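You operate a simulated robot arm through the tools that you are given. There is no shell and no other tool.

You run a simulated robot arm. Do the job below in one go: nothing can be reset, and whatever is moved stays where it is left.

Task
Put the grey box on the counter end away on the island shelf. Put one of the tins from the top of the wooden table on the green book. Put the blue mug in the rinse tank. Put the measuring cup in the rinse tank. Push the stock drawer shut. Turn the depth knob to 10. Take the gold plug and leave it on the blue tray. Open the cup lid. Any order will do. Set down upright: grey box, blue mug, measuring cup.

The check looks at the end state, three seconds after you hand in, the way a careful person would. Anything else that was tipped, shoved, dropped, spilled or broken makes it a failure. A push-on lid holds only when it is set on centred and level and pressed home; a screw cap is set on level and turned clockwise until tight.

Robot
A 7-joint arm with a fingered hand on a trunk, on a base that drives. Base frame: it is fixed to the floor where the robot stands at the start and does not move with it; the origin is under the middle of the robot, x ahead of it, y to its left, z up; the surface under the hand at the start is at about z = 0.87. Readings come in m, degrees, newtons and seconds.
With the tool pointing down near the work surface it reaches from about 0.2 to 0.66 m from the robot's upright axis, wherever it stands. Its first joint turns from -115.0 to 115.0 degrees. Places, roughly: blue mug (12x8x10 cm) [0.7, 4.6, 1.4]; blue tray [0.5, 1.25, 1]; cup lid [-2.1, 4.7, 1]; depth knob [-3.9, 0.2, 1]; gold plug (4x4x2 cm) [-4, 2.4, 0.9]; green book [0.75, 4.5, 1]; grey box [0.75, 0, 1]; island shelf [-2, 1.5, 0.4]; measuring cup [-4, 3, 1]; rinse tank [-2.4, 4.7, 0.7]; stock drawer [0.6, -1.1, 0.6]; tin [-1, 4.5, 0.75]. Payload 3.1 kg.
Tool frame: the origin (TCP) lies between the finger pads and is the grasp point; the fingertips stand 0.022 m ahead of it; z points along the fingers, y is the line along which they close. The gripper opens to 0.112 m. The gripper's body begins 0.06 m behind the TCP. The gripper is a hand of 3 fingers: y runs from the thumb to the fingers, the wrist lies at [0, 0, -0.218] in the tool frame, and closing takes about 1.5 s.
Orientation is that of the tool frame in the base frame, as a unit quaternion [x, y, z, w]. With the fingers straight down and closing along the base's y, the tool's x points along the base's -x, its y along +y and its z along -z.

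Tools
- The arm moves only by the tool send_rows. Its argument "motion" is a list of rows, each a list of 7 numbers: the shift along the base's x, y, z in m, then the turn, a rotation vector about the base's x, y, z in degrees, then the finger opening in m, from 0 to 0.112. In form: [[tx, ty, tz, wx, wy, wz, claw], ...]. A call has 1 to 20 rows; each row is the pose to reach, as a shift and turn from the pose commanded when the call began. Each row takes 0.2 s and may step no farther than 0.05 m and 8.6 degrees from the row before; otherwise, or with a gripper value out of range, the whole call is refused. A pose out of reach is approached as far as the arm can. The call stops where the force on the tool passes 40 N (or 10 N more than at its start, if that is more) or the arm is blocked; 0.2 s more then pass. Each finger travels about 0.108 m/s and halts on what it meets, pressing with about 23 N; the grip force reading is that of the motor and also rises with nothing between the fingers. The clock runs only during rows and for 0.2 s after the last one: add rows that repeat a pose to give the fingers time. The reply holds the time, the measured pose of the TCP, the force on the tool along the base axes, the opening and the grip force, in the units named above and with some noise, with the torque about the TCP (base axes, N m) and any sound that the robot's microphone picked up.
- Cameras (640 x 400 px; columns grow to the right, rows downward): "scene" is now at [0.0132, 0.124, 1.6681]; the picture's right is [-0.37, -0.93, 0.00], its down [-0.69, 0.28, -0.67] and it looks along [0.63, -0.25, -0.74] (base axes); focal length 292 px, centre (320, 200). "wrist" rides on the gripper at [0.066, 0.003, -0.08] in the tool frame; the picture's right is [-0.05, 1.00, 0.00], its down [-0.77, -0.04, -0.64] and it looks along [-0.64, -0.03, 0.77] (tool axes); focal length 275 px, centre (320, 200). There is no depth. A picture from a camera that has moved, and an enlarged one, comes with that camera's place and axes in the base frame and with its lens.
- grab_frame(camera): a new picture of that camera. It takes no simulated time.
- lift_body(by): slides the trunk up (or, below 0, down) by that many m; the arm and the scene camera ride with it, the base frame stays. It gives what a move gives, with no picture.
- steer(legs): drives the robot by 1 to 6 legs, each [ahead, left, turn to the left] in m, m and degrees, along the robot's own axes; the way and the turn of a leg run together, so that a leg with both is an arc; at most 1.5 m and 180 degrees a leg. The arm and the cameras ride along, it lands a little off, and it stops where it bumps. It gives what a move gives.
- grasp_type(shape): the hand has 3 fingers and takes this shape, open, in about a second: jaw (thumb against the fingers, like two jaws); tri (thumb and two fingers); tip (a fingertip pinch); poke (one finger out to press); point (the index stretched); flat (the hand flat); cup (the hand cupped); fist (a fist). The gripper value then closes the fingers along that shape, each until it touches; the sizes above hold for jaw. It gives what a move gives, with no picture.
- head_to(pan, tilt): turns the head with the scene camera to pan (to the left, within 155 degrees either way) and tilt (down, from -29 to 69), counted from straight ahead of the robot. It gives what a move gives.
- inspect(camera, box): a new picture of the part [left, top, right, bottom] of that camera's present view, enlarged. It takes no simulated time.
- job_done(): hands the job in; it is judged then, once.

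Nothing tells you exact positions but the pictures and the camera data. Unless the task says otherwise, let go and move clear before handing in.

The tools are called after "Request:" as a command line: name --pt "numbers of a row" for each row, then --argument value for the rest, lists and objects as JSON in quotes. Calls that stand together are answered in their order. send_rows: Moves the arm, as the interface text tells. Its arguments: {"type":"object","properties":{"motion":{"type":"array","items":{"type":"array","items":{"type":"number"}}}},"required":["motion"]} The other tools are called the same way: lift_body (by) slides the trunk up or down; grasp_type (shape) gives the hand a shape; steer (legs) drives the base; head_to (pan, tilt) turns the head that bears the scene camera; grab_frame (camera) takes a picture; inspect (camera, box) takes an enlarged picture of a part of a camera's view; job_done () hands the job in.

At the start:

```text
time_s: 0.0
tool_pos: [0.413, -0.0824, 1.1346]
tool_rot: [0.001, 1.0, 0.001, -0.001]
contact_force: [-1.1, 0.0, -1.5]
ft_torque: [0.0, -0.02, 0.0]
gripper_width: 0.1117
grasp_force: 0.1
shape: jaw
trunk travel left (down, up): [-0.8, 0.19]
robot x, y, heading: [0.006, 0.0028, -0.1]
head pan, tilt: [-21.9, 47.6]
```

scene: 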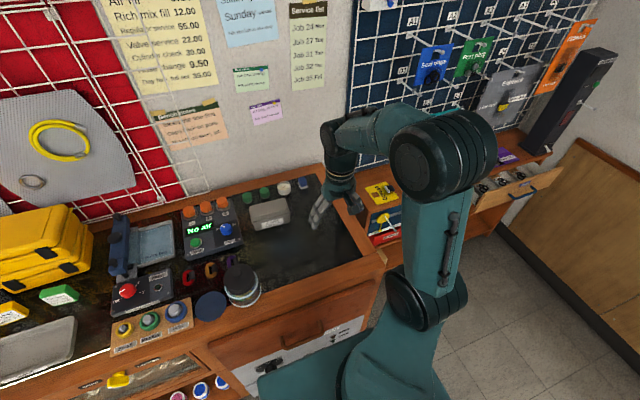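
wrist: 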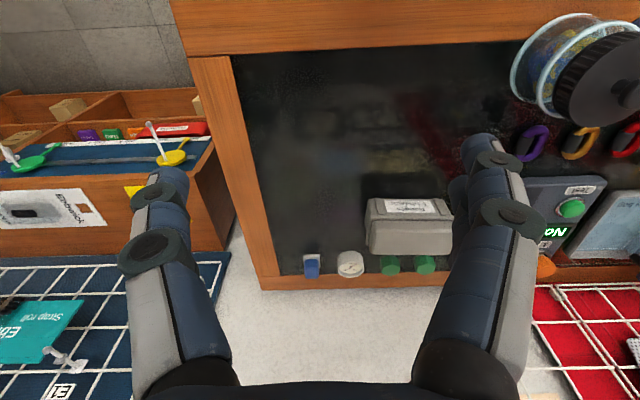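

I see the counter ahead with the grey box near the wall, and a stock drawer area to the right. I'll look around with the head first.

Request:
head_to --pan -60 --tilt 40

Request:
grab_frame --camera "scene"

Request:
head_to --pan 60 --tilt 30

Request:
grab_frame --camera "scene"

Request:
head_to --pan 120 --tilt 25

Request:
grab_frame --camera "scene"

Request:
head_to --pan 155 --tilt 20

Request:
grab_frame --camera "scene"

Request:
head_to --pan -130 --tilt 20

Request:
grab_frame --camera "scene"

Request:
head_to --pan 20 --tilt 45

Request:
grab_frame --camera "scene"

```text
time_s: 1.0
tool_pos: [0.4133, -0.0812, 1.1345]
tool_rot: [0.0, 1.0, 0.0, -0.001]
contact_force: [-0.2, 0.2, 0.0]
ft_torque: [0.0, 0.02, 0.0]
gripper_width: 0.1118
grasp_force: 0.0
shape: jaw
trunk travel left (down, up): [-0.8, 0.19]
robot x, y, heading: [0.0016, -0.0001, -0.0]
head pan, tilt: [-60.0, 40.0]
```

```text
taken
camera scene: at [-0.0177, 0.0799, 1.6789], right [-0.87, -0.5, 0.0], down [-0.32, 0.56, -0.77], along [0.38, -0.66, -0.64], focal length 292 px, centre (320, 200)
```

scene: 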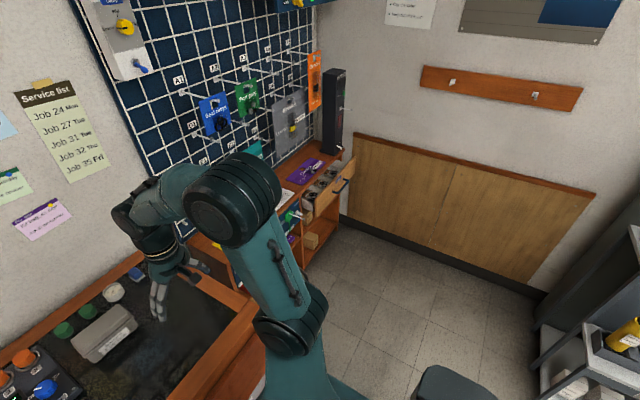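

```text
time_s: 3.0
tool_pos: [0.4131, -0.0806, 1.1345]
tool_rot: [0.0, 1.0, 0.0, 0.0]
contact_force: [-0.4, 0.1, 0.2]
ft_torque: [0.03, 0.02, -0.02]
gripper_width: 0.112
grasp_force: 0.0
shape: jaw
trunk travel left (down, up): [-0.8, 0.19]
robot x, y, heading: [-0.0011, -0.0026, -0.0]
head pan, tilt: [60.0, 30.0]
```

```text
taken
camera scene: at [-0.015, 0.2318, 1.6943], right [0.87, -0.5, 0.0], down [-0.25, -0.43, -0.87], along [0.43, 0.75, -0.5], focal length 292 px, centre (320, 200)
```

scene: 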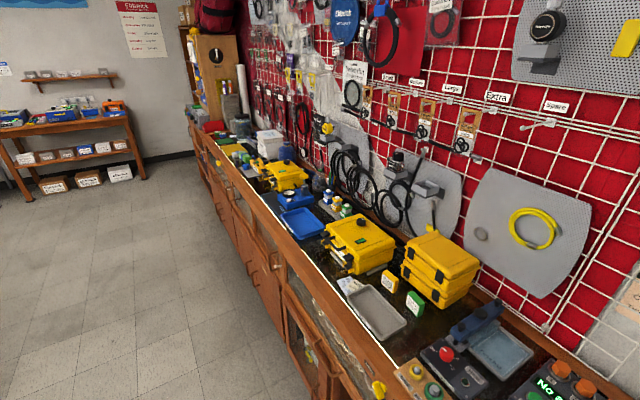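

```text
time_s: 4.3
tool_pos: [0.4138, -0.0809, 1.1348]
tool_rot: [0.0, 1.0, 0.0, -0.001]
contact_force: [0.4, -0.2, -0.4]
ft_torque: [-0.04, -0.02, 0.01]
gripper_width: 0.1118
grasp_force: 0.1
shape: jaw
trunk travel left (down, up): [-0.8, 0.19]
robot x, y, heading: [0.0012, 0.0014, 0.1]
head pan, tilt: [120.0, 25.0]
```

```text
taken
camera scene: at [-0.1063, 0.2333, 1.7023], right [0.87, 0.5, 0.0], down [0.21, -0.37, -0.91], along [-0.45, 0.79, -0.42], focal length 292 px, centre (320, 200)
```

scene: 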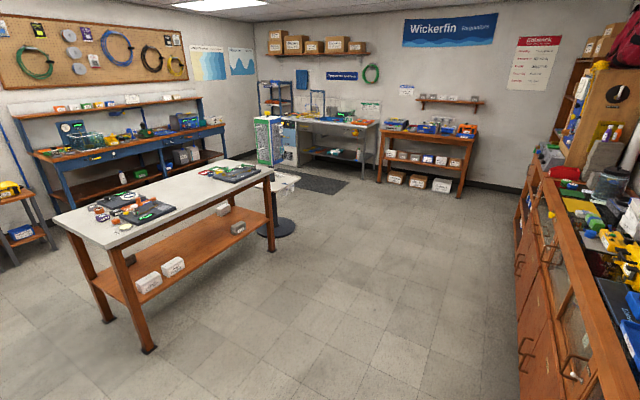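

```text
time_s: 5.3
tool_pos: [0.4134, -0.0808, 1.1334]
tool_rot: [0.001, 1.0, 0.0, 0.0]
contact_force: [0.0, 0.3, 0.4]
ft_torque: [0.0, -0.01, 0.04]
gripper_width: 0.112
grasp_force: 0.0
shape: jaw
trunk travel left (down, up): [-0.8, 0.19]
robot x, y, heading: [-0.0019, 0.0021, 0.3]
head pan, tilt: [154.7, 20.0]
```

```text
taken
camera scene: at [-0.1445, 0.1934, 1.7104], right [0.43, 0.9, 0.0], down [0.31, -0.15, -0.94], along [-0.85, 0.4, -0.34], focal length 292 px, centre (320, 200)
```

scene: 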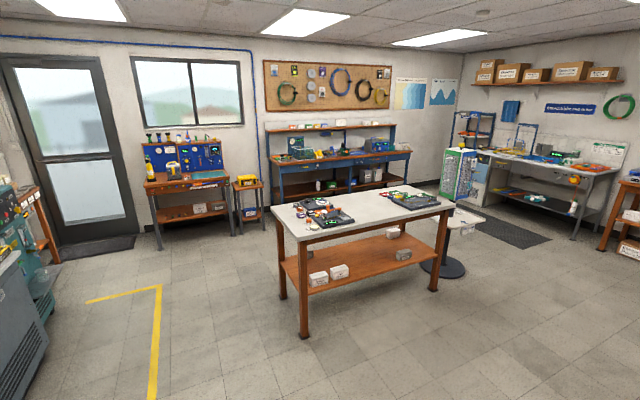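

```text
time_s: 9.2
tool_pos: [0.4129, -0.081, 1.1339]
tool_rot: [0.0, 1.0, 0.0, 0.0]
contact_force: [-0.6, -0.8, -0.4]
ft_torque: [-0.01, -0.01, 0.0]
gripper_width: 0.1121
grasp_force: 0.2
shape: jaw
trunk travel left (down, up): [-0.8, 0.19]
robot x, y, heading: [-0.0019, -0.0029, 0.1]
head pan, tilt: [-130.0, 20.0]
```

```text
taken
camera scene: at [-0.1201, 0.0821, 1.7104], right [-0.77, 0.64, 0.0], down [0.22, 0.26, -0.94], along [-0.6, -0.72, -0.34], focal length 292 px, centre (320, 200)
```

scene: 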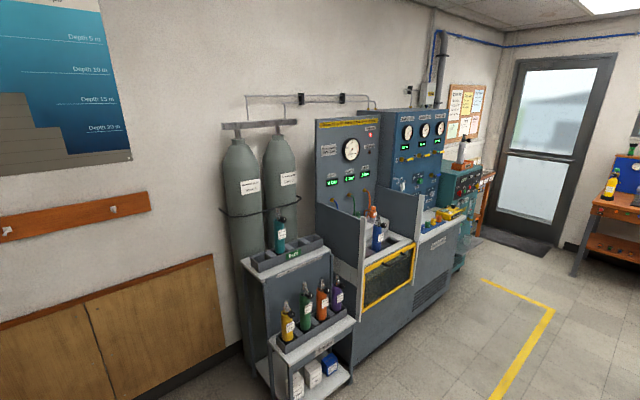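

```text
time_s: 11.6
tool_pos: [0.4129, -0.081, 1.1346]
tool_rot: [0.0, 1.0, 0.001, 0.0]
contact_force: [-0.2, 0.3, -0.2]
ft_torque: [0.0, -0.02, -0.03]
gripper_width: 0.1119
grasp_force: 0.1
shape: jaw
trunk travel left (down, up): [-0.8, 0.19]
robot x, y, heading: [-0.0005, -0.0005, -0.1]
head pan, tilt: [20.0, 45.0]
```

```text
taken
camera scene: at [0.0161, 0.1812, 1.6717], right [0.34, -0.94, 0.0], down [-0.66, -0.24, -0.71], along [0.66, 0.24, -0.71], focal length 292 px, centre (320, 200)
```

scene: 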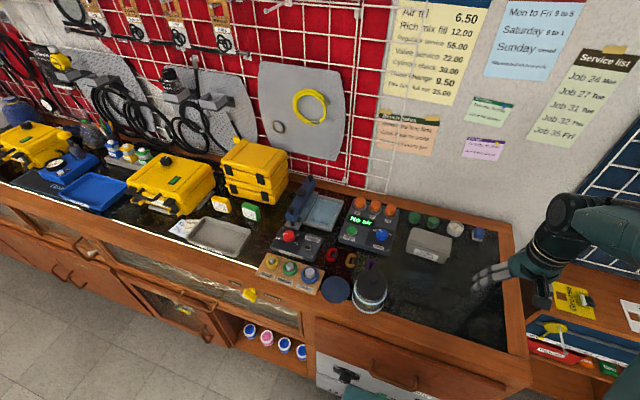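

The grey box sits near the counter's far edge, at about (0.66, 0.04). I'll zoom in on the box, the counter and the drawer.

Request:
inspect --camera "scene" --box '[340, 190, 520, 302]'

Request:
inspect --camera "wrist" --box '[280, 170, 520, 320]'

Request:
head_to --pan -50 --tilt 50

Request:
grab_frame --camera "scene"

```text
3.56 times, centred on (430, 246) of scene
camera zoom: at [0.0161, 0.1812, 1.6717], right [0.34, -0.94, 0.0], down [-0.66, -0.24, -0.71], along [0.66, 0.24, -0.71], focal length 1037 px, centre (-71, 36)
```

zoom: 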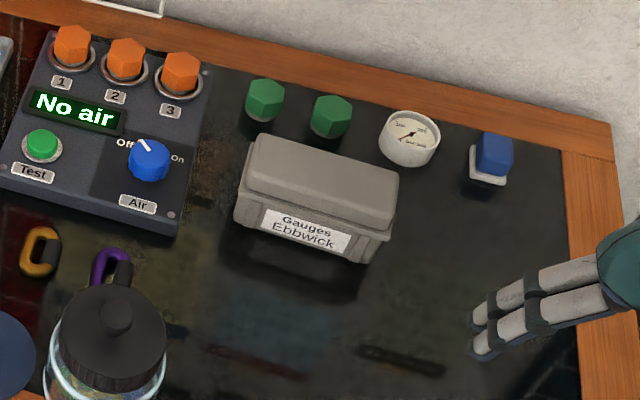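

```text
2.67 times, centred on (400, 245) of wrist
camera zoom: at [0.3472, -0.0794, 1.2153], right [0.05, 1.0, 0.0], down [0.77, -0.04, 0.64], along [0.64, -0.03, -0.77], focal length 734 px, centre (107, 80)
```

zoom: 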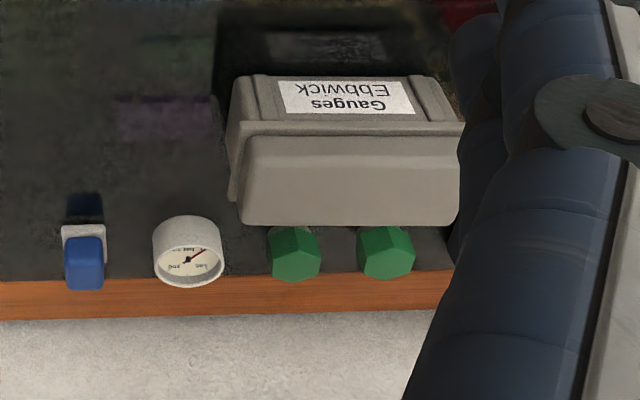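

```text
time_s: 13.0
tool_pos: [0.4137, -0.0813, 1.1344]
tool_rot: [0.0, 1.0, 0.0, 0.001]
contact_force: [0.0, -0.3, 0.0]
ft_torque: [-0.01, -0.02, 0.03]
gripper_width: 0.1118
grasp_force: 0.2
shape: jaw
trunk travel left (down, up): [-0.8, 0.19]
robot x, y, heading: [-0.0009, -0.0015, 0.4]
head pan, tilt: [-50.0, 50.0]
```

```text
taken
camera scene: at [-0.0107, 0.0945, 1.6648], right [-0.77, -0.64, 0.0], down [-0.49, 0.59, -0.64], along [0.41, -0.49, -0.77], focal length 292 px, centre (320, 200)
```

scene: 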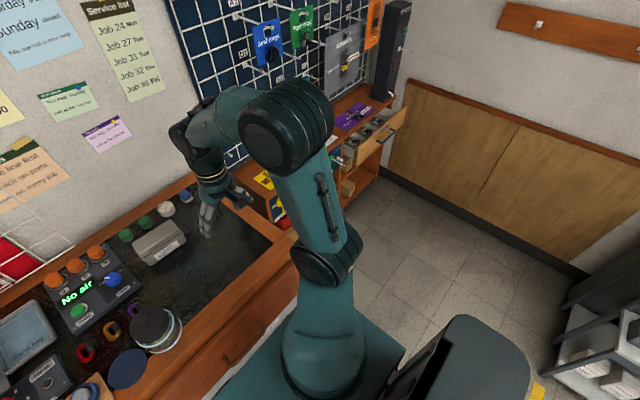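

The grey box is about 12.6 × 8.4 × 5.5 cm, centred near (0.664, 0.045), with its short side along x. I'll nudge the base ahead, turn the hand 90° so it closes along x, and hover over the box.

Request:
steer --legs '[[0.05, 0, 0]]'

Request:
send_rows --pt "0.02 0.01 0 0 0 7.5 0.112" --pt "0.04 0.02 0 0 0 15 0.112" --pt "0.06 0.03 0 0 0 22.5 0.112" --pt "0.08 0.04 0 0 0 30 0.112" --pt "0.1 0.05 0 0 0 37.5 0.112" --pt "0.12 0.06 0 0 0 45 0.112" --pt "0.14 0.07 0 0 0 52.5 0.112" --pt "0.16 0.08 0 0 0 60 0.112" --pt "0.17 0.09 0 0 0 67.5 0.112" --pt "0.18 0.1 0 0 0 75 0.112" --pt "0.19 0.11 0 0 0 82.5 0.112" --pt "0.2 0.125 0 0 0 90 0.112"

Request:
grab_frame --camera "wrist"

Request:
grab_frame --camera "scene"

```text
time_s: 14.0
tool_pos: [0.4447, -0.0811, 1.1343]
tool_rot: [0.0, 1.0, 0.0, -0.001]
contact_force: [0.3, 0.0, -0.1]
ft_torque: [-0.01, 0.05, -0.03]
gripper_width: 0.1119
grasp_force: 0.0
shape: jaw
trunk travel left (down, up): [-0.8, 0.19]
robot x, y, heading: [0.0277, -0.0026, 0.0]
head pan, tilt: [-50.0, 50.0]
stopped in leg 1: the robot was blocked; the commanded pose is now the measured one
```

```text
time_s: 16.6
tool_pos: [0.6414, 0.0462, 1.1341]
tool_rot: [0.708, -0.706, -0.001, 0.001]
contact_force: [-0.2, -0.2, 0.4]
ft_torque: [-0.04, 0.02, -0.01]
gripper_width: 0.1117
grasp_force: 0.1
shape: jaw
trunk travel left (down, up): [-0.8, 0.19]
robot x, y, heading: [0.0287, -0.0024, 0.0]
head pan, tilt: [-50.0, 50.0]
```

```text
taken
camera wrist: at [0.6394, -0.0216, 1.2145], right [-1.0, 0.04, 0.0], down [0.03, 0.77, 0.64], along [0.03, 0.63, -0.77], focal length 275 px, centre (320, 200)
```

wrist: 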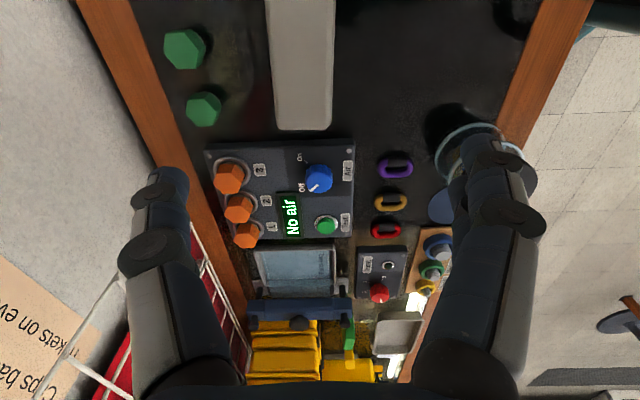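

```text
taken
camera scene: at [0.0184, 0.096, 1.6647], right [-0.77, -0.64, 0.0], down [-0.49, 0.59, -0.64], along [0.41, -0.49, -0.77], focal length 292 px, centre (320, 200)
```

scene: 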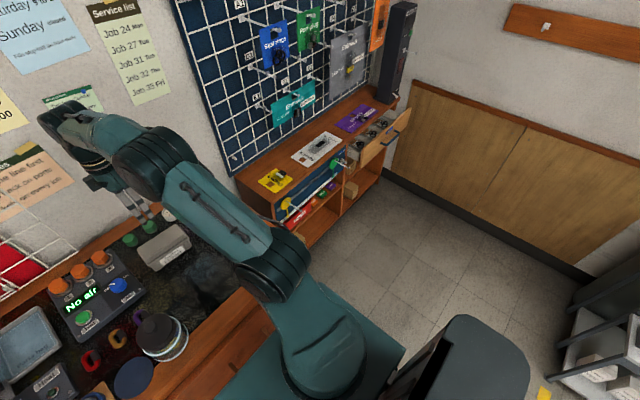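

The base touches the counter at x≈0.03. The box is right under the hand, so I'll descend around it.

Request:
send_rows --pt "0.022 0 -0.03 0 0 0 0.112" --pt "0.023 0 -0.07 0 0 0 0.112" --pt "0.023 0 -0.11 0 0 0 0.112" --pt "0.023 0 -0.15 0 0 0 0.112" --pt "0.023 0 -0.17 0 0 0 0.112"

Request:
grab_frame --camera "wrist"

Request:
head_to --pan 0 --tilt 50

Request:
grab_frame --camera "scene"

```text
time_s: 17.8
tool_pos: [0.6659, 0.0445, 0.9646]
tool_rot: [-0.707, 0.707, 0.0, 0.0]
contact_force: [-0.2, 0.2, 0.0]
ft_torque: [0.0, 0.02, -0.02]
gripper_width: 0.112
grasp_force: 0.1
shape: jaw
trunk travel left (down, up): [-0.8, 0.19]
robot x, y, heading: [0.0272, -0.0024, -0.1]
head pan, tilt: [-50.0, 50.0]
```

```text
taken
camera wrist: at [0.6618, -0.0226, 1.0451], right [-1.0, 0.05, 0.0], down [0.04, 0.77, 0.64], along [0.03, 0.64, -0.77], focal length 275 px, centre (320, 200)
```

wrist: 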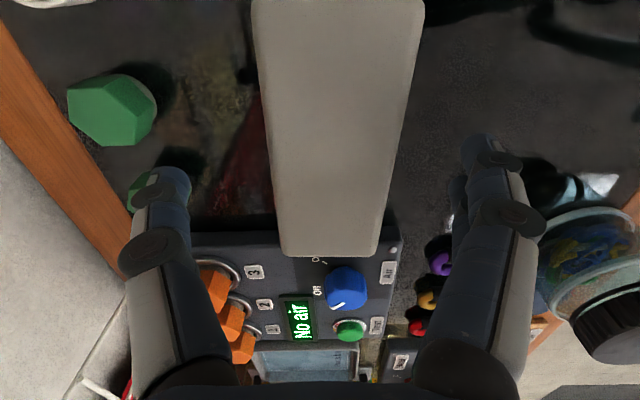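

```text
time_s: 18.9
tool_pos: [0.6641, 0.0455, 0.9648]
tool_rot: [-0.707, 0.708, -0.001, 0.0]
contact_force: [0.4, -0.3, 0.4]
ft_torque: [-0.02, 0.0, 0.01]
gripper_width: 0.1119
grasp_force: 0.0
shape: jaw
trunk travel left (down, up): [-0.8, 0.19]
robot x, y, heading: [0.0318, 0.0009, 0.1]
head pan, tilt: [0.0, 50.0]
```

```text
taken
camera scene: at [0.0452, 0.1536, 1.6648], right [0.0, -1.0, 0.0], down [-0.77, 0.0, -0.64], along [0.64, 0.0, -0.77], focal length 292 px, centre (320, 200)
```

scene: 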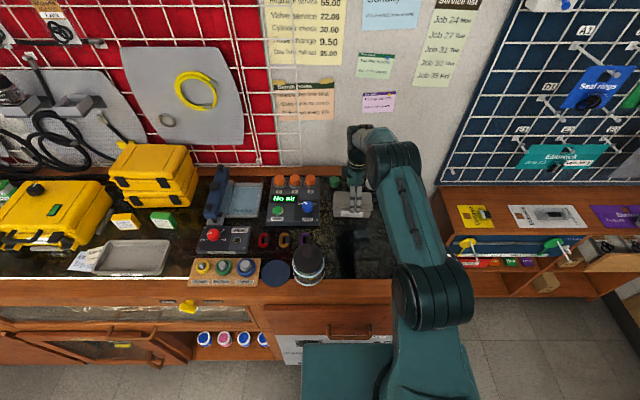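

The box sits between the fingers with room on both sides. I'll descend and grip.

Request:
send_rows --pt "0 0 -0.03 0 0 0 0.112" --pt "0 0 -0.06 0 0 0 0.112" --pt "0 0 -0.062 0 0 0 0.07" --pt "0 0 -0.062 0 0 0 0.06" --pt "0 0 -0.062 0 0 0 0.06" --pt "0 0 -0.062 0 0 0 0.06" --pt "0 0 -0.062 0 0 0 0.06"

Request:
grab_frame --camera "wrist"

```text
time_s: 20.6
tool_pos: [0.6645, 0.0451, 0.9028]
tool_rot: [-0.707, 0.707, 0.0, 0.0]
contact_force: [-2.3, 0.4, 4.1]
ft_torque: [-0.02, 0.08, -0.03]
gripper_width: 0.0617
grasp_force: 0.1
shape: jaw
trunk travel left (down, up): [-0.8, 0.19]
robot x, y, heading: [0.0291, 0.0005, 0.2]
head pan, tilt: [0.0, 50.0]
```

```text
taken
camera wrist: at [0.6607, -0.0222, 0.9829], right [-1.0, 0.05, 0.0], down [0.04, 0.77, 0.64], along [0.03, 0.64, -0.77], focal length 275 px, centre (320, 200)
```

wrist: 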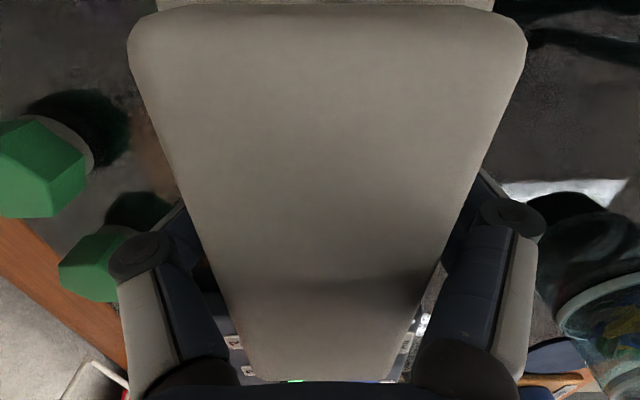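

The body is narrower than the lid (about 6 cm). I'll close fully for a firm grip, then lift a little.

Request:
send_rows --pt "0 0 0 0 0 0 0.03" --pt "0 0 0 0 0 0 0.03" --pt "0 0 0 0 0 0 0.03" --pt "0 0 0 0 0 0 0.03" --pt "0 0 0.02 0 0 0 0.03" --pt "0 0 0.05 0 0 0 0.03" --pt "0 0 0.08 0 0 0 0.03" --pt "0 0 0.1 0 0 0 0.03"

Request:
grab_frame --camera "wrist"

Request:
inspect --camera "scene" --box '[260, 130, 440, 242]'

```text
time_s: 22.4
tool_pos: [0.6636, 0.0419, 1.0022]
tool_rot: [-0.707, 0.707, 0.0, 0.0]
contact_force: [-0.7, -0.2, -1.7]
ft_torque: [-0.02, 0.03, -0.01]
gripper_width: 0.0558
grasp_force: 23.2
shape: jaw
trunk travel left (down, up): [-0.8, 0.19]
robot x, y, heading: [0.032, 0.0017, -0.2]
head pan, tilt: [0.0, 50.0]
```

```text
taken
camera wrist: at [0.6617, -0.0243, 1.0831], right [-1.0, 0.05, 0.0], down [0.04, 0.77, 0.64], along [0.03, 0.64, -0.77], focal length 275 px, centre (320, 200)
```

wrist: 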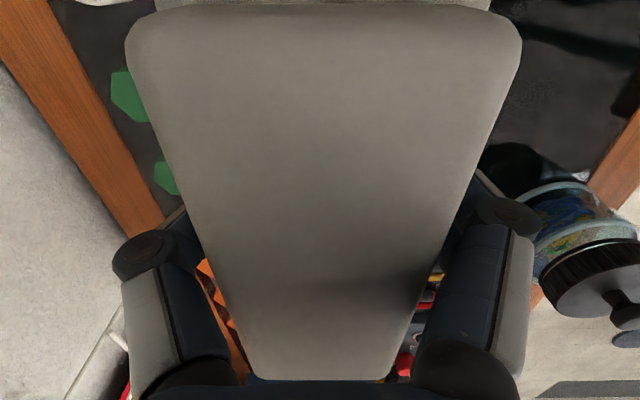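

```text
3.56 times, centred on (350, 186) of scene
camera zoom: at [0.045, 0.1537, 1.6647], right [0.0, -1.0, 0.0], down [-0.77, 0.0, -0.64], along [0.64, 0.0, -0.77], focal length 1037 px, centre (213, 250)
```

zoom: 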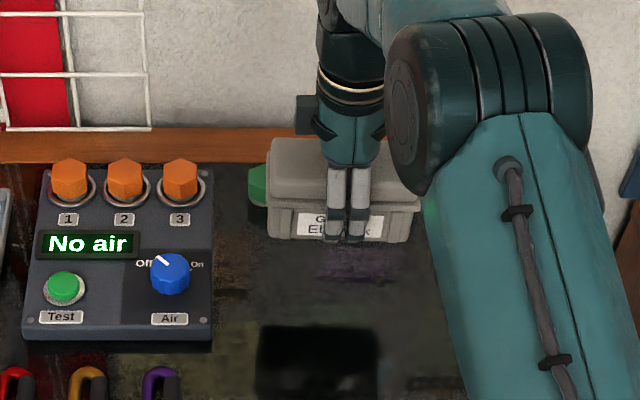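

The box is held firmly. The shelf gap under the island top looks low, so I'll re-grip with a tilted hand. First I set the box down turned 90° at about (0.52, -0.03).

Request:
send_rows --pt "-0.012 -0.006 0 0 0 -7.5 0.03" --pt "-0.024 -0.012 0 0 0 -15 0.03" --pt "-0.036 -0.018 0 0 0 -22.5 0.03" --pt "-0.048 -0.024 0 0 0 -30 0.03" --pt "-0.06 -0.03 0 0 0 -37.5 0.03" --pt "-0.072 -0.036 0 0 0 -45 0.03" --pt "-0.084 -0.042 0 0 0 -52.5 0.03" --pt "-0.096 -0.048 0 0 0 -60 0.03" --pt "-0.108 -0.054 0 0 0 -67.5 0.03" --pt "-0.12 -0.06 0 0 0 -75 0.03" --pt "-0.132 -0.066 0 0 0 -82.5 0.03" --pt "-0.144 -0.072 0 0 0 -90 0.03" --pt "-0.144 -0.072 -0.03 0 0 -90 0.03" --pt "-0.144 -0.072 -0.06 0 0 -90 0.03" --pt "-0.144 -0.072 -0.08 0 0 -90 0.03" --pt "-0.144 -0.072 -0.09 0 0 -90 0.03" --pt "-0.144 -0.072 -0.096 0 0 -90 0.03"

Request:
grab_frame --camera "scene"

```text
time_s: 25.9
tool_pos: [0.5201, -0.0276, 0.9071]
tool_rot: [0.0, 1.0, 0.0, 0.0]
contact_force: [1.1, -0.7, -2.5]
ft_torque: [0.0, -0.01, 0.04]
gripper_width: 0.0561
grasp_force: 22.5
shape: jaw
trunk travel left (down, up): [-0.8, 0.19]
robot x, y, heading: [0.0277, -0.0005, 0.1]
head pan, tilt: [0.0, 50.0]
```

```text
taken
camera scene: at [0.0455, 0.1536, 1.6648], right [0.0, -1.0, 0.0], down [-0.77, 0.0, -0.64], along [0.64, 0.0, -0.77], focal length 292 px, centre (320, 200)
```

scene: 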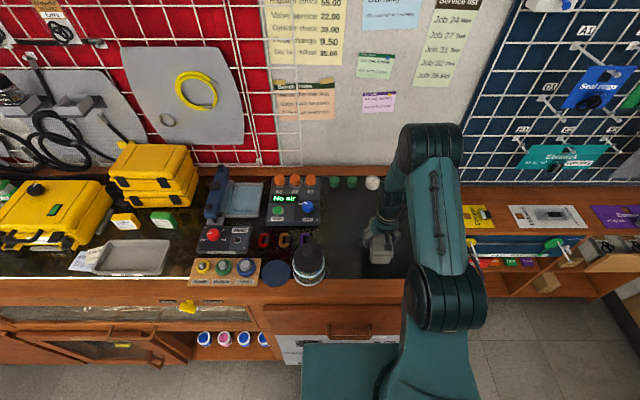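

Now I'll lower the last few millimetres and release.

Request:
send_rows --pt "0 0 -0.003 0 0 0 0.03" --pt "0 0 -0.005 0 0 0 0.03" --pt "0 0 -0.005 0 0 0 0.07" --pt "0 0 -0.005 0 0 0 0.112" --pt "0 0 -0.005 0 0 0 0.112" --pt "0 0 -0.005 0 0 0 0.112" --pt "0 0 0.02 0 0 0 0.112" --pt "0 0 0.06 0 0 0 0.112"

Request:
grab_frame --camera "wrist"

```text
time_s: 27.8
tool_pos: [0.5207, -0.029, 0.965]
tool_rot: [0.0, 1.0, 0.0, 0.0]
contact_force: [0.0, -0.9, 0.4]
ft_torque: [-0.02, -0.01, 0.0]
gripper_width: 0.112
grasp_force: 0.1
shape: jaw
trunk travel left (down, up): [-0.8, 0.19]
robot x, y, heading: [0.0272, 0.0019, -0.0]
head pan, tilt: [0.0, 50.0]
```

```text
taken
camera wrist: at [0.4534, -0.0268, 1.0455], right [0.05, 1.0, 0.0], down [0.77, -0.04, 0.64], along [0.64, -0.03, -0.77], focal length 275 px, centre (320, 200)
```

wrist: 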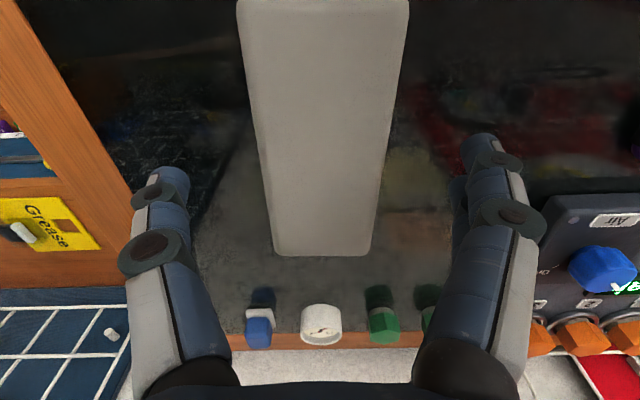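

The box is standing at about (0.52, -0.03) with its long side along x. I'll tilt the hand 40° forward and re-grip from the sides.

Request:
send_rows --pt "0 0 0.02 0 -8 0 0.112" --pt "-0.005 0 0.03 0 -16 0 0.112" --pt "-0.01 0 0.03 0 -24 0 0.112" --pt "-0.015 0 0.03 0 -32 0 0.112" --pt "-0.018 0 0.03 0 -40 0 0.112" --pt "-0.018 0 0 0 -40 0 0.112" --pt "-0.018 0 -0.03 0 -40 0 0.112"

Request:
grab_frame --camera "wrist"

Request:
inspect --camera "scene" --box '[300, 170, 460, 270]'

```text
time_s: 29.4
tool_pos: [0.5016, -0.0283, 0.938]
tool_rot: [0.0, 0.939, 0.0, 0.343]
contact_force: [0.5, -0.1, -0.7]
ft_torque: [0.02, -0.02, -0.01]
gripper_width: 0.112
grasp_force: 0.2
shape: jaw
out of reach, approached as far as the arm can: row 4
trunk travel left (down, up): [-0.8, 0.19]
robot x, y, heading: [0.0283, 0.0016, -0.2]
head pan, tilt: [0.0, 50.0]
```

```text
taken
camera wrist: at [0.3996, -0.0262, 0.9574], right [0.03, 1.0, 0.03], down [0.18, -0.03, 0.98], along [0.98, -0.03, -0.18], focal length 275 px, centre (320, 200)
```

wrist: 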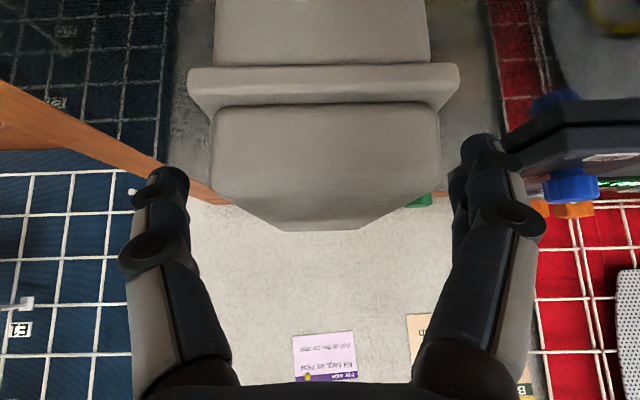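

```text
4.00 times, centred on (380, 220) of scene
camera zoom: at [0.0452, 0.1542, 1.6648], right [0.0, -1.0, 0.0], down [-0.77, 0.0, -0.64], along [0.64, 0.0, -0.77], focal length 1167 px, centre (80, 120)
```

zoom: 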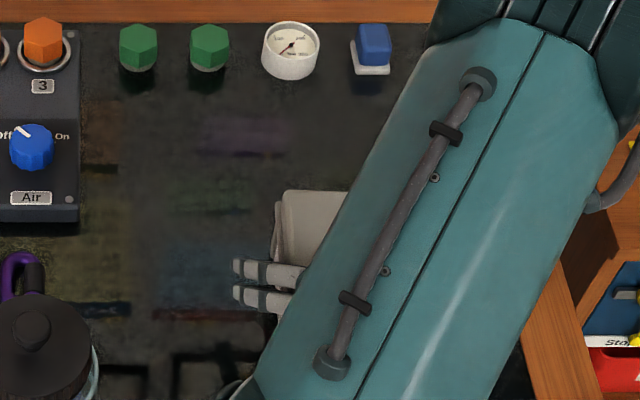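

The hand reached the tilt. I'll descend and grip.

Request:
send_rows --pt "0 0 -0.02 0 0 0 0.112" --pt "0 0 -0.034 0 0 0 0.112" --pt "0 0 -0.034 0 0 0 0.06" --pt "0 0 -0.034 0 0 0 0.03" --pt "0 0 -0.034 0 0 0 0.03" --pt "0 0 -0.034 0 0 0 0.03" --pt "0 0 -0.034 0 0 0 0.03" --pt "0 0 -0.034 0 0 0 0.03"

Request:
grab_frame --camera "wrist"

```text
time_s: 29.9
tool_pos: [0.5029, -0.0258, 0.9146]
tool_rot: [-0.003, 0.937, 0.0, 0.35]
contact_force: [-5.0, 4.6, 30.0]
ft_torque: [0.41, 1.09, -0.27]
gripper_width: 0.1117
grasp_force: 0.1
shape: jaw
trunk travel left (down, up): [-0.8, 0.19]
robot x, y, heading: [0.0301, -0.0006, -0.1]
head pan, tilt: [0.0, 50.0]
stopped in row 2: the force on the tool passed its limit at 59 N (the readings are from after the stop); the commanded pose is now the measured one
```

```text
taken
camera wrist: at [0.4003, -0.0244, 0.9321], right [0.03, 1.0, 0.03], down [0.17, -0.03, 0.99], along [0.99, -0.02, -0.17], focal length 275 px, centre (320, 200)
```

wrist: 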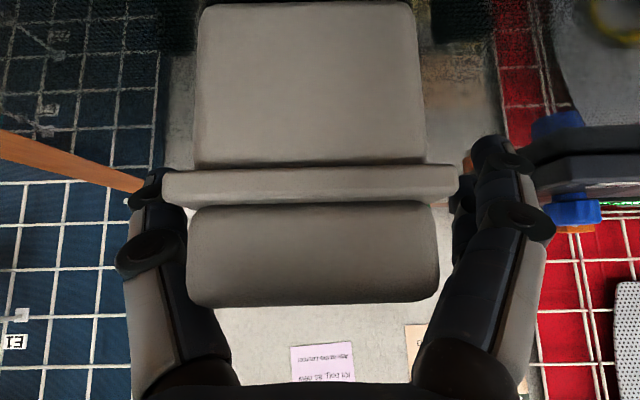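

The palm met the lid's near edge, so the box must be taller than I estimated. I'll back up and measure again.

Request:
send_rows --pt "0 0 0.03 0 0 0 0.112" --pt "-0.02 0 0.07 0 0 0 0.112" --pt "-0.05 0 0.1 0 0 0 0.112" --pt "-0.08 0 0.1 0 0 0 0.112"

Request:
grab_frame --camera "wrist"

Request:
head_to --pan -30 --tilt 55

Request:
grab_frame --camera "scene"

```text
time_s: 30.9
tool_pos: [0.4224, -0.0258, 1.0123]
tool_rot: [-0.003, 0.938, 0.001, 0.348]
contact_force: [-1.0, -1.1, -0.1]
ft_torque: [0.01, 0.02, -0.03]
gripper_width: 0.1119
grasp_force: 0.0
shape: jaw
trunk travel left (down, up): [-0.8, 0.19]
robot x, y, heading: [0.0266, -0.0014, -0.1]
head pan, tilt: [0.0, 50.0]
```

```text
taken
camera wrist: at [0.3198, -0.0242, 1.0304], right [0.03, 1.0, 0.03], down [0.17, -0.03, 0.98], along [0.98, -0.03, -0.17], focal length 275 px, centre (320, 200)
```

wrist: 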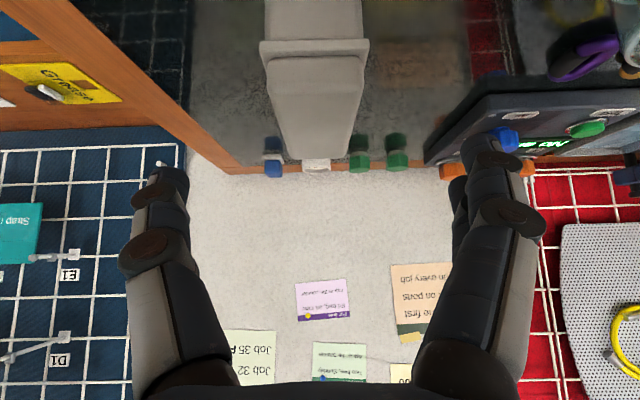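

```text
time_s: 31.9
tool_pos: [0.4231, -0.0257, 1.0119]
tool_rot: [-0.001, 0.938, 0.0, 0.347]
contact_force: [-0.7, 0.3, 0.7]
ft_torque: [0.02, 0.02, 0.02]
gripper_width: 0.1118
grasp_force: 0.2
shape: jaw
trunk travel left (down, up): [-0.8, 0.19]
robot x, y, heading: [0.0267, -0.0029, -0.1]
head pan, tilt: [-30.0, 55.0]
```

```text
taken
camera scene: at [0.0304, 0.1177, 1.6583], right [-0.5, -0.87, 0.0], down [-0.71, 0.41, -0.57], along [0.5, -0.29, -0.82], focal length 292 px, centre (320, 200)
```

scene: 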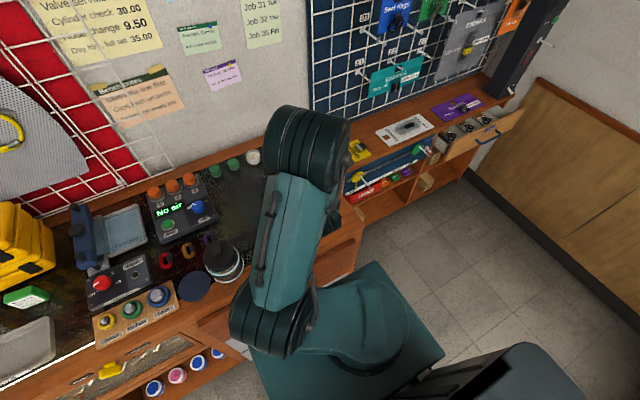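

The near top edge is at about (0.457, 0.943), so the box is roughly 12 × 6 × 7 cm. I'll re-grip slightly higher and further back, at about (0.492, -0.027, 0.918).

Request:
send_rows --pt "0.035 -0.001 0 0 0 0 0.112" --pt "0.07 -0.002 0 0 0 0 0.112" --pt "0.07 -0.002 -0.04 0 0 0 0.112" --pt "0.07 -0.002 -0.075 0 0 0 0.112" --pt "0.07 -0.002 -0.093 0 0 0 0.112" --pt "0.07 -0.002 -0.093 0 0 0 0.07" --pt "0.07 -0.002 -0.093 0 0 0 0.03" --pt "0.07 -0.002 -0.093 0 0 0 0.03" --pt "0.07 -0.002 -0.093 0 0 0 0.03" --pt "0.07 -0.002 -0.093 0 0 0 0.03"

Request:
grab_frame --camera "wrist"

```text
time_s: 34.1
tool_pos: [0.4938, -0.0291, 0.9197]
tool_rot: [-0.001, 0.938, 0.0, 0.346]
contact_force: [-0.8, 1.3, 1.5]
ft_torque: [0.03, 0.1, -0.04]
gripper_width: 0.056
grasp_force: 23.7
shape: jaw
trunk travel left (down, up): [-0.8, 0.19]
robot x, y, heading: [0.0315, -0.001, -0.0]
head pan, tilt: [-30.0, 55.0]
```

```text
taken
camera wrist: at [0.3918, -0.0275, 0.9377], right [0.03, 1.0, 0.03], down [0.17, -0.03, 0.98], along [0.98, -0.03, -0.17], focal length 275 px, centre (320, 200)
```

wrist: 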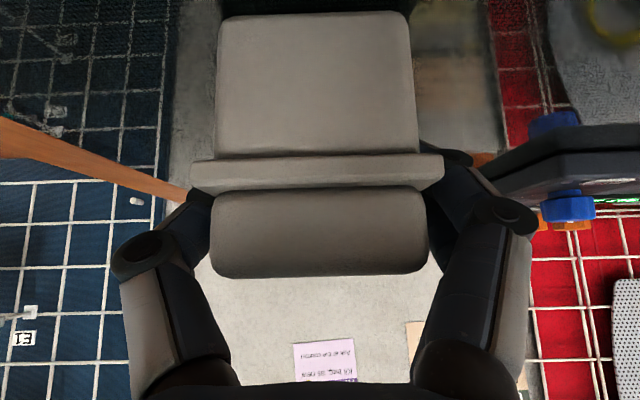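

The box is gripped at 40° tilt. I'll lift it, pull it back, and check it's still level.

Request:
send_rows --pt "0 0 0.02 0 0 0 0.03" --pt "0 0 0.05 0 0 0 0.03" --pt "0 0 0.09 0 0 0 0.03" --pt "-0.02 0 0.12 0 0 0 0.03" --pt "-0.04 0 0.14 0 0 0 0.03"

Request:
grab_frame --camera "wrist"

Request:
head_to --pan -155 --tilt 45

Request:
grab_frame --camera "scene"

Request:
head_to --pan 145 --tilt 25

Request:
grab_frame --camera "scene"

```text
time_s: 35.3
tool_pos: [0.453, -0.0299, 1.0599]
tool_rot: [-0.002, 0.938, 0.0, 0.348]
contact_force: [-0.1, 0.1, -3.0]
ft_torque: [0.01, 0.05, -0.04]
gripper_width: 0.0562
grasp_force: 22.8
shape: jaw
trunk travel left (down, up): [-0.8, 0.19]
robot x, y, heading: [0.0294, 0.0004, -0.2]
head pan, tilt: [-30.0, 55.0]
```

```text
taken
camera wrist: at [0.3506, -0.0285, 1.0786], right [0.03, 1.0, 0.03], down [0.17, -0.03, 0.98], along [0.98, -0.03, -0.17], focal length 275 px, centre (320, 200)
```

wrist: 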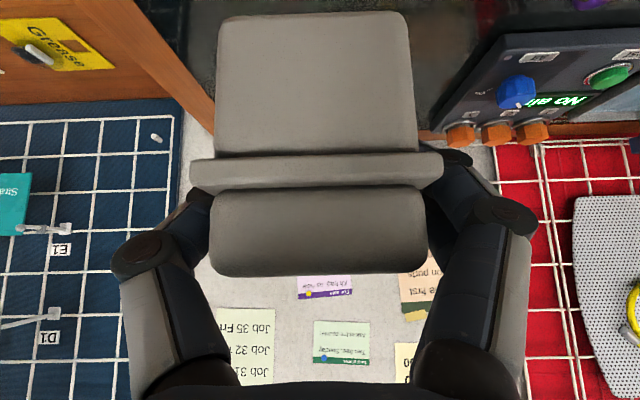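

```text
time_s: 37.3
tool_pos: [0.4541, -0.0301, 1.0609]
tool_rot: [-0.002, 0.938, 0.0, 0.347]
contact_force: [0.2, -0.1, -1.7]
ft_torque: [0.01, 0.05, 0.0]
gripper_width: 0.0559
grasp_force: 22.8
shape: jaw
trunk travel left (down, up): [-0.8, 0.19]
robot x, y, heading: [0.0286, 0.0019, -0.2]
head pan, tilt: [-154.7, 45.0]
```

```text
taken
camera scene: at [-0.1052, 0.1188, 1.6717], right [-0.43, 0.9, 0.0], down [0.64, 0.3, -0.71], along [-0.64, -0.3, -0.71], focal length 292 px, centre (320, 200)
```

scene: 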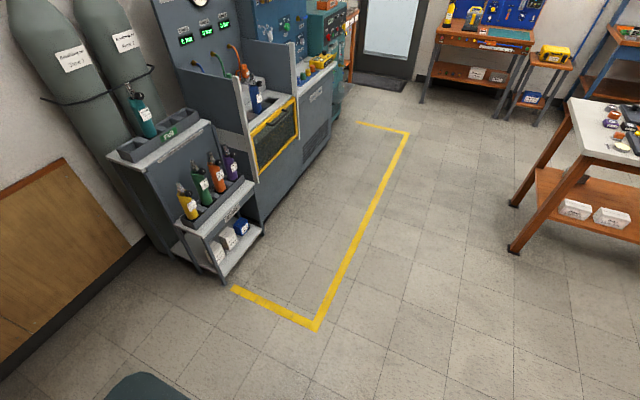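

```text
time_s: 41.4
tool_pos: [0.455, -0.0308, 1.0605]
tool_rot: [-0.002, 0.938, 0.0, 0.346]
contact_force: [0.2, -0.4, -2.2]
ft_torque: [-0.01, 0.05, 0.02]
gripper_width: 0.0557
grasp_force: 22.7
shape: jaw
trunk travel left (down, up): [-0.8, 0.19]
robot x, y, heading: [0.029, -0.0006, -0.1]
head pan, tilt: [145.0, 25.0]
```

```text
taken
camera scene: at [-0.1071, 0.2065, 1.7023], right [0.57, 0.82, 0.0], down [0.35, -0.24, -0.91], along [-0.74, 0.52, -0.42], focal length 292 px, centre (320, 200)
```

scene: 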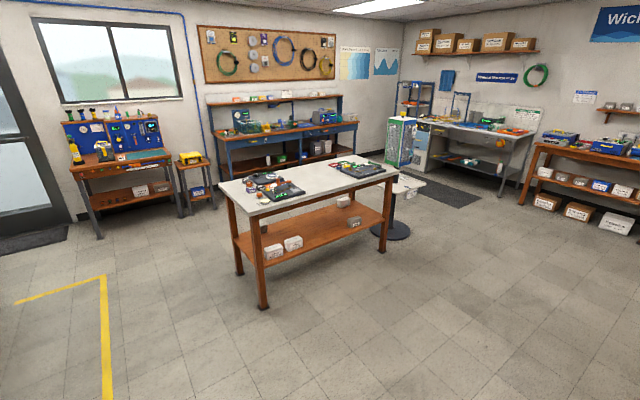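

The box is held level. The island's near side runs along x≈-1.73 from y 0.8 to 2.1, its shelf is at z≈0.46 and the underside of the top at about 0.8. I'll drive to stand in front of the shelf at y≈1.4, facing it.

Request:
steer --legs '[[-0.4, 0, 0], [0, 0, 180], [0, -1.4, 0], [0.4, 0, 0]]'

Request:
head_to --pan 0 --tilt 40

Request:
grab_frame --camera "scene"

Request:
grab_frame --camera "wrist"

```text
time_s: 59.9
tool_pos: [-1.1651, 1.4546, 1.0594]
tool_rot: [0.938, -0.012, -0.348, -0.005]
contact_force: [0.4, 0.4, -1.3]
ft_torque: [0.01, -0.08, -0.02]
gripper_width: 0.0561
grasp_force: 22.9
shape: jaw
trunk travel left (down, up): [-0.8, 0.19]
robot x, y, heading: [-0.7415, 1.4099, 178.1]
head pan, tilt: [145.0, 25.0]
```

```text
time_s: 62.2
tool_pos: [-1.1638, 1.4529, 1.0599]
tool_rot: [0.938, -0.013, -0.347, -0.006]
contact_force: [-0.5, -0.4, -1.9]
ft_torque: [0.01, -0.05, 0.01]
gripper_width: 0.0559
grasp_force: 23.2
shape: jaw
trunk travel left (down, up): [-0.8, 0.19]
robot x, y, heading: [-0.7391, 1.4065, 178.5]
head pan, tilt: [0.0, 40.0]
```

```text
taken
camera scene: at [-0.7702, 1.2583, 1.6789], right [0.03, 1.0, 0.0], down [0.64, -0.02, -0.77], along [-0.77, 0.02, -0.64], focal length 292 px, centre (320, 200)
```

scene: 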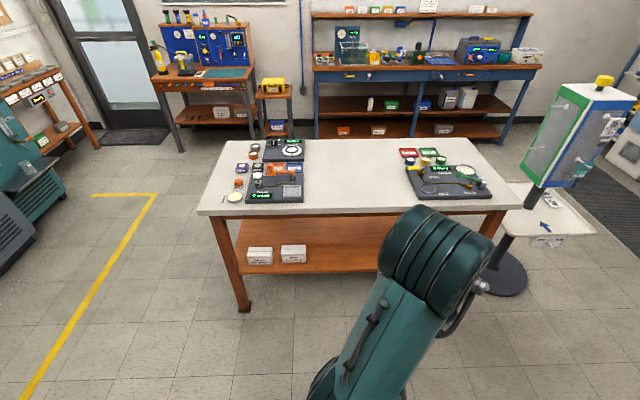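

```text
taken
camera wrist: at [-1.0617, 1.4467, 1.078], right [-0.06, -1.0, 0.03], down [-0.17, 0.04, 0.98], along [-0.98, 0.06, -0.17], focal length 275 px, centre (320, 200)
```

wrist: 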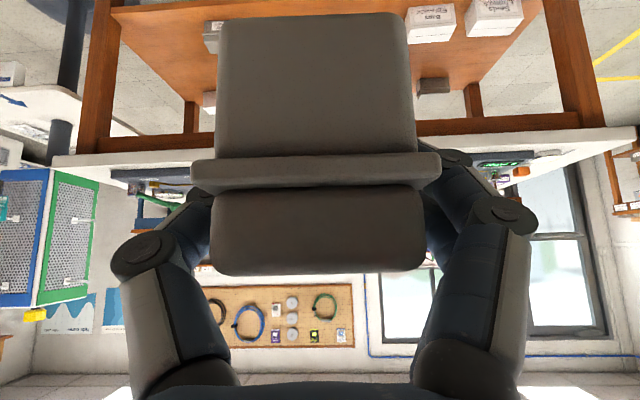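

I'll lower the trunk so the box comes to shelf height, while still clear of the island.

Request:
lift_body --by -0.48

Request:
grab_frame --camera "scene"

Request:
grab_frame --camera "wrist"

```text
refused: -0.48 is not a number from -0.4 to 0.4
```

```text
taken
camera scene: at [-0.7702, 1.2583, 1.6789], right [0.03, 1.0, 0.0], down [0.64, -0.02, -0.77], along [-0.77, 0.02, -0.64], focal length 292 px, centre (320, 200)
```

scene: 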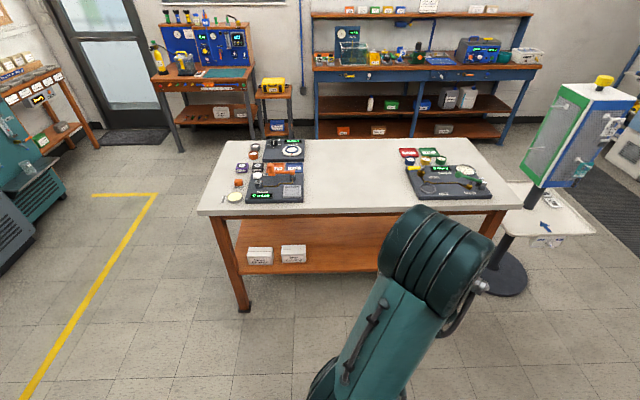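

```text
taken
camera wrist: at [-1.0617, 1.4467, 1.078], right [-0.06, -1.0, 0.03], down [-0.17, 0.04, 0.98], along [-0.98, 0.06, -0.17], focal length 275 px, centre (320, 200)
```

wrist: 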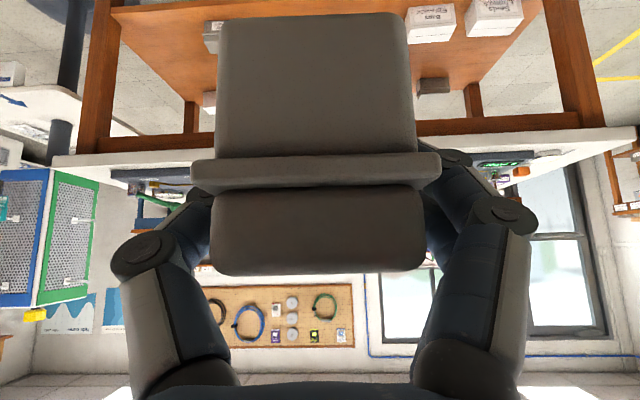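

The lift is limited to 0.4 m a call, so I'll do it in two steps.

Request:
lift_body --by -0.4

Request:
lift_body --by -0.09

Request:
head_to --pan 0 --tilt 30

Request:
grab_frame --camera "scene"

Request:
grab_frame --camera "wrist"

```text
time_s: 66.0
tool_pos: [-1.1644, 1.4542, 0.6602]
tool_rot: [0.938, -0.013, -0.347, -0.005]
contact_force: [-0.5, 0.4, -2.1]
ft_torque: [0.0, -0.06, 0.04]
gripper_width: 0.0561
grasp_force: 23.0
shape: jaw
trunk travel left (down, up): [-0.4, 0.59]
robot x, y, heading: [-0.7406, 1.4057, 178.2]
head pan, tilt: [0.0, 40.0]
```

```text
time_s: 67.2
tool_pos: [-1.1653, 1.4544, 0.5685]
tool_rot: [0.937, -0.013, -0.348, -0.006]
contact_force: [0.0, -0.5, -2.0]
ft_torque: [0.0, -0.07, -0.04]
gripper_width: 0.056
grasp_force: 23.0
shape: jaw
trunk travel left (down, up): [-0.31, 0.68]
robot x, y, heading: [-0.738, 1.4134, 178.1]
head pan, tilt: [0.0, 40.0]
```

```text
time_s: 68.0
tool_pos: [-1.1645, 1.4539, 0.5709]
tool_rot: [0.938, -0.013, -0.347, -0.005]
contact_force: [-0.7, -0.3, -2.0]
ft_torque: [-0.03, -0.04, -0.02]
gripper_width: 0.056
grasp_force: 22.7
shape: jaw
trunk travel left (down, up): [-0.31, 0.68]
robot x, y, heading: [-0.7376, 1.4104, 178.1]
head pan, tilt: [0.0, 30.0]
```

```text
taken
camera scene: at [-0.7755, 1.2586, 1.2042], right [0.03, 1.0, 0.0], down [0.5, -0.02, -0.87], along [-0.87, 0.03, -0.5], focal length 292 px, centre (320, 200)
```

scene: 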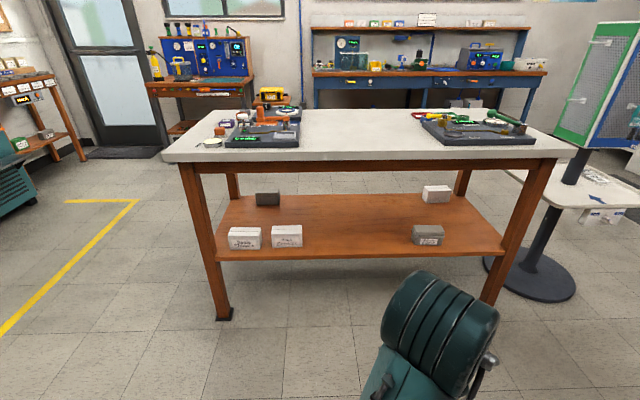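

```text
taken
camera wrist: at [-1.0615, 1.4468, 0.588], right [-0.06, -1.0, 0.03], down [-0.17, 0.04, 0.98], along [-0.98, 0.06, -0.17], focal length 275 px, centre (320, 200)
```

wrist: 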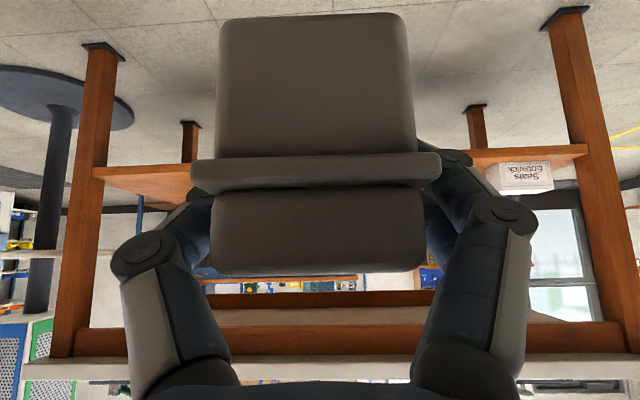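

I'll zoom in to measure the shelf edge height and depth precisely.

Request:
inspect --camera "scene" --box '[280, 120, 440, 270]'

Request:
inspect --camera "scene" --box '[160, 220, 320, 330]'

```text
2.67 times, centred on (360, 195) of scene
camera zoom: at [-0.7755, 1.2586, 1.2042], right [0.03, 1.0, 0.0], down [0.5, -0.02, -0.87], along [-0.87, 0.03, -0.5], focal length 778 px, centre (213, 213)
```

zoom: 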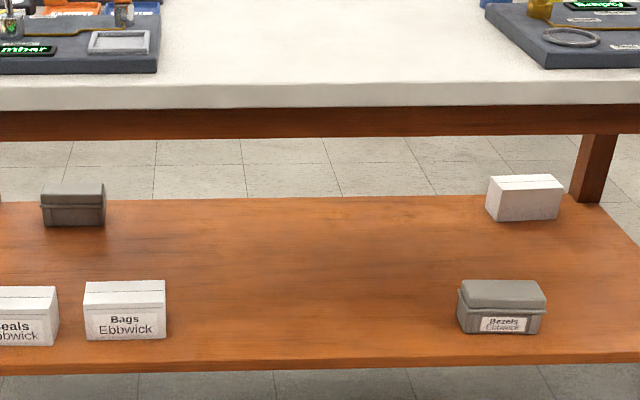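

```text
3.64 times, centred on (240, 275) of scene
camera zoom: at [-0.7755, 1.2586, 1.2042], right [0.03, 1.0, 0.0], down [0.5, -0.02, -0.87], along [-0.87, 0.03, -0.5], focal length 1061 px, centre (611, -73)
```

zoom: 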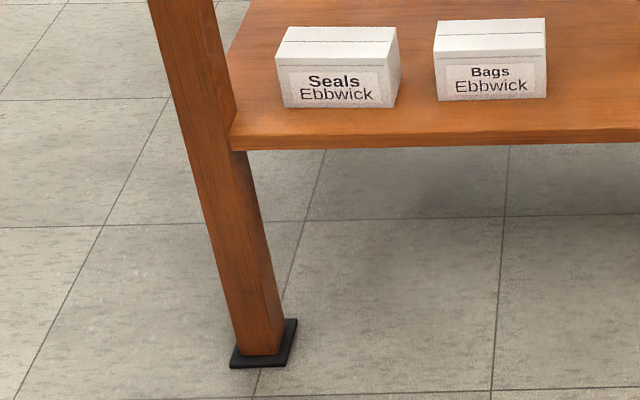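

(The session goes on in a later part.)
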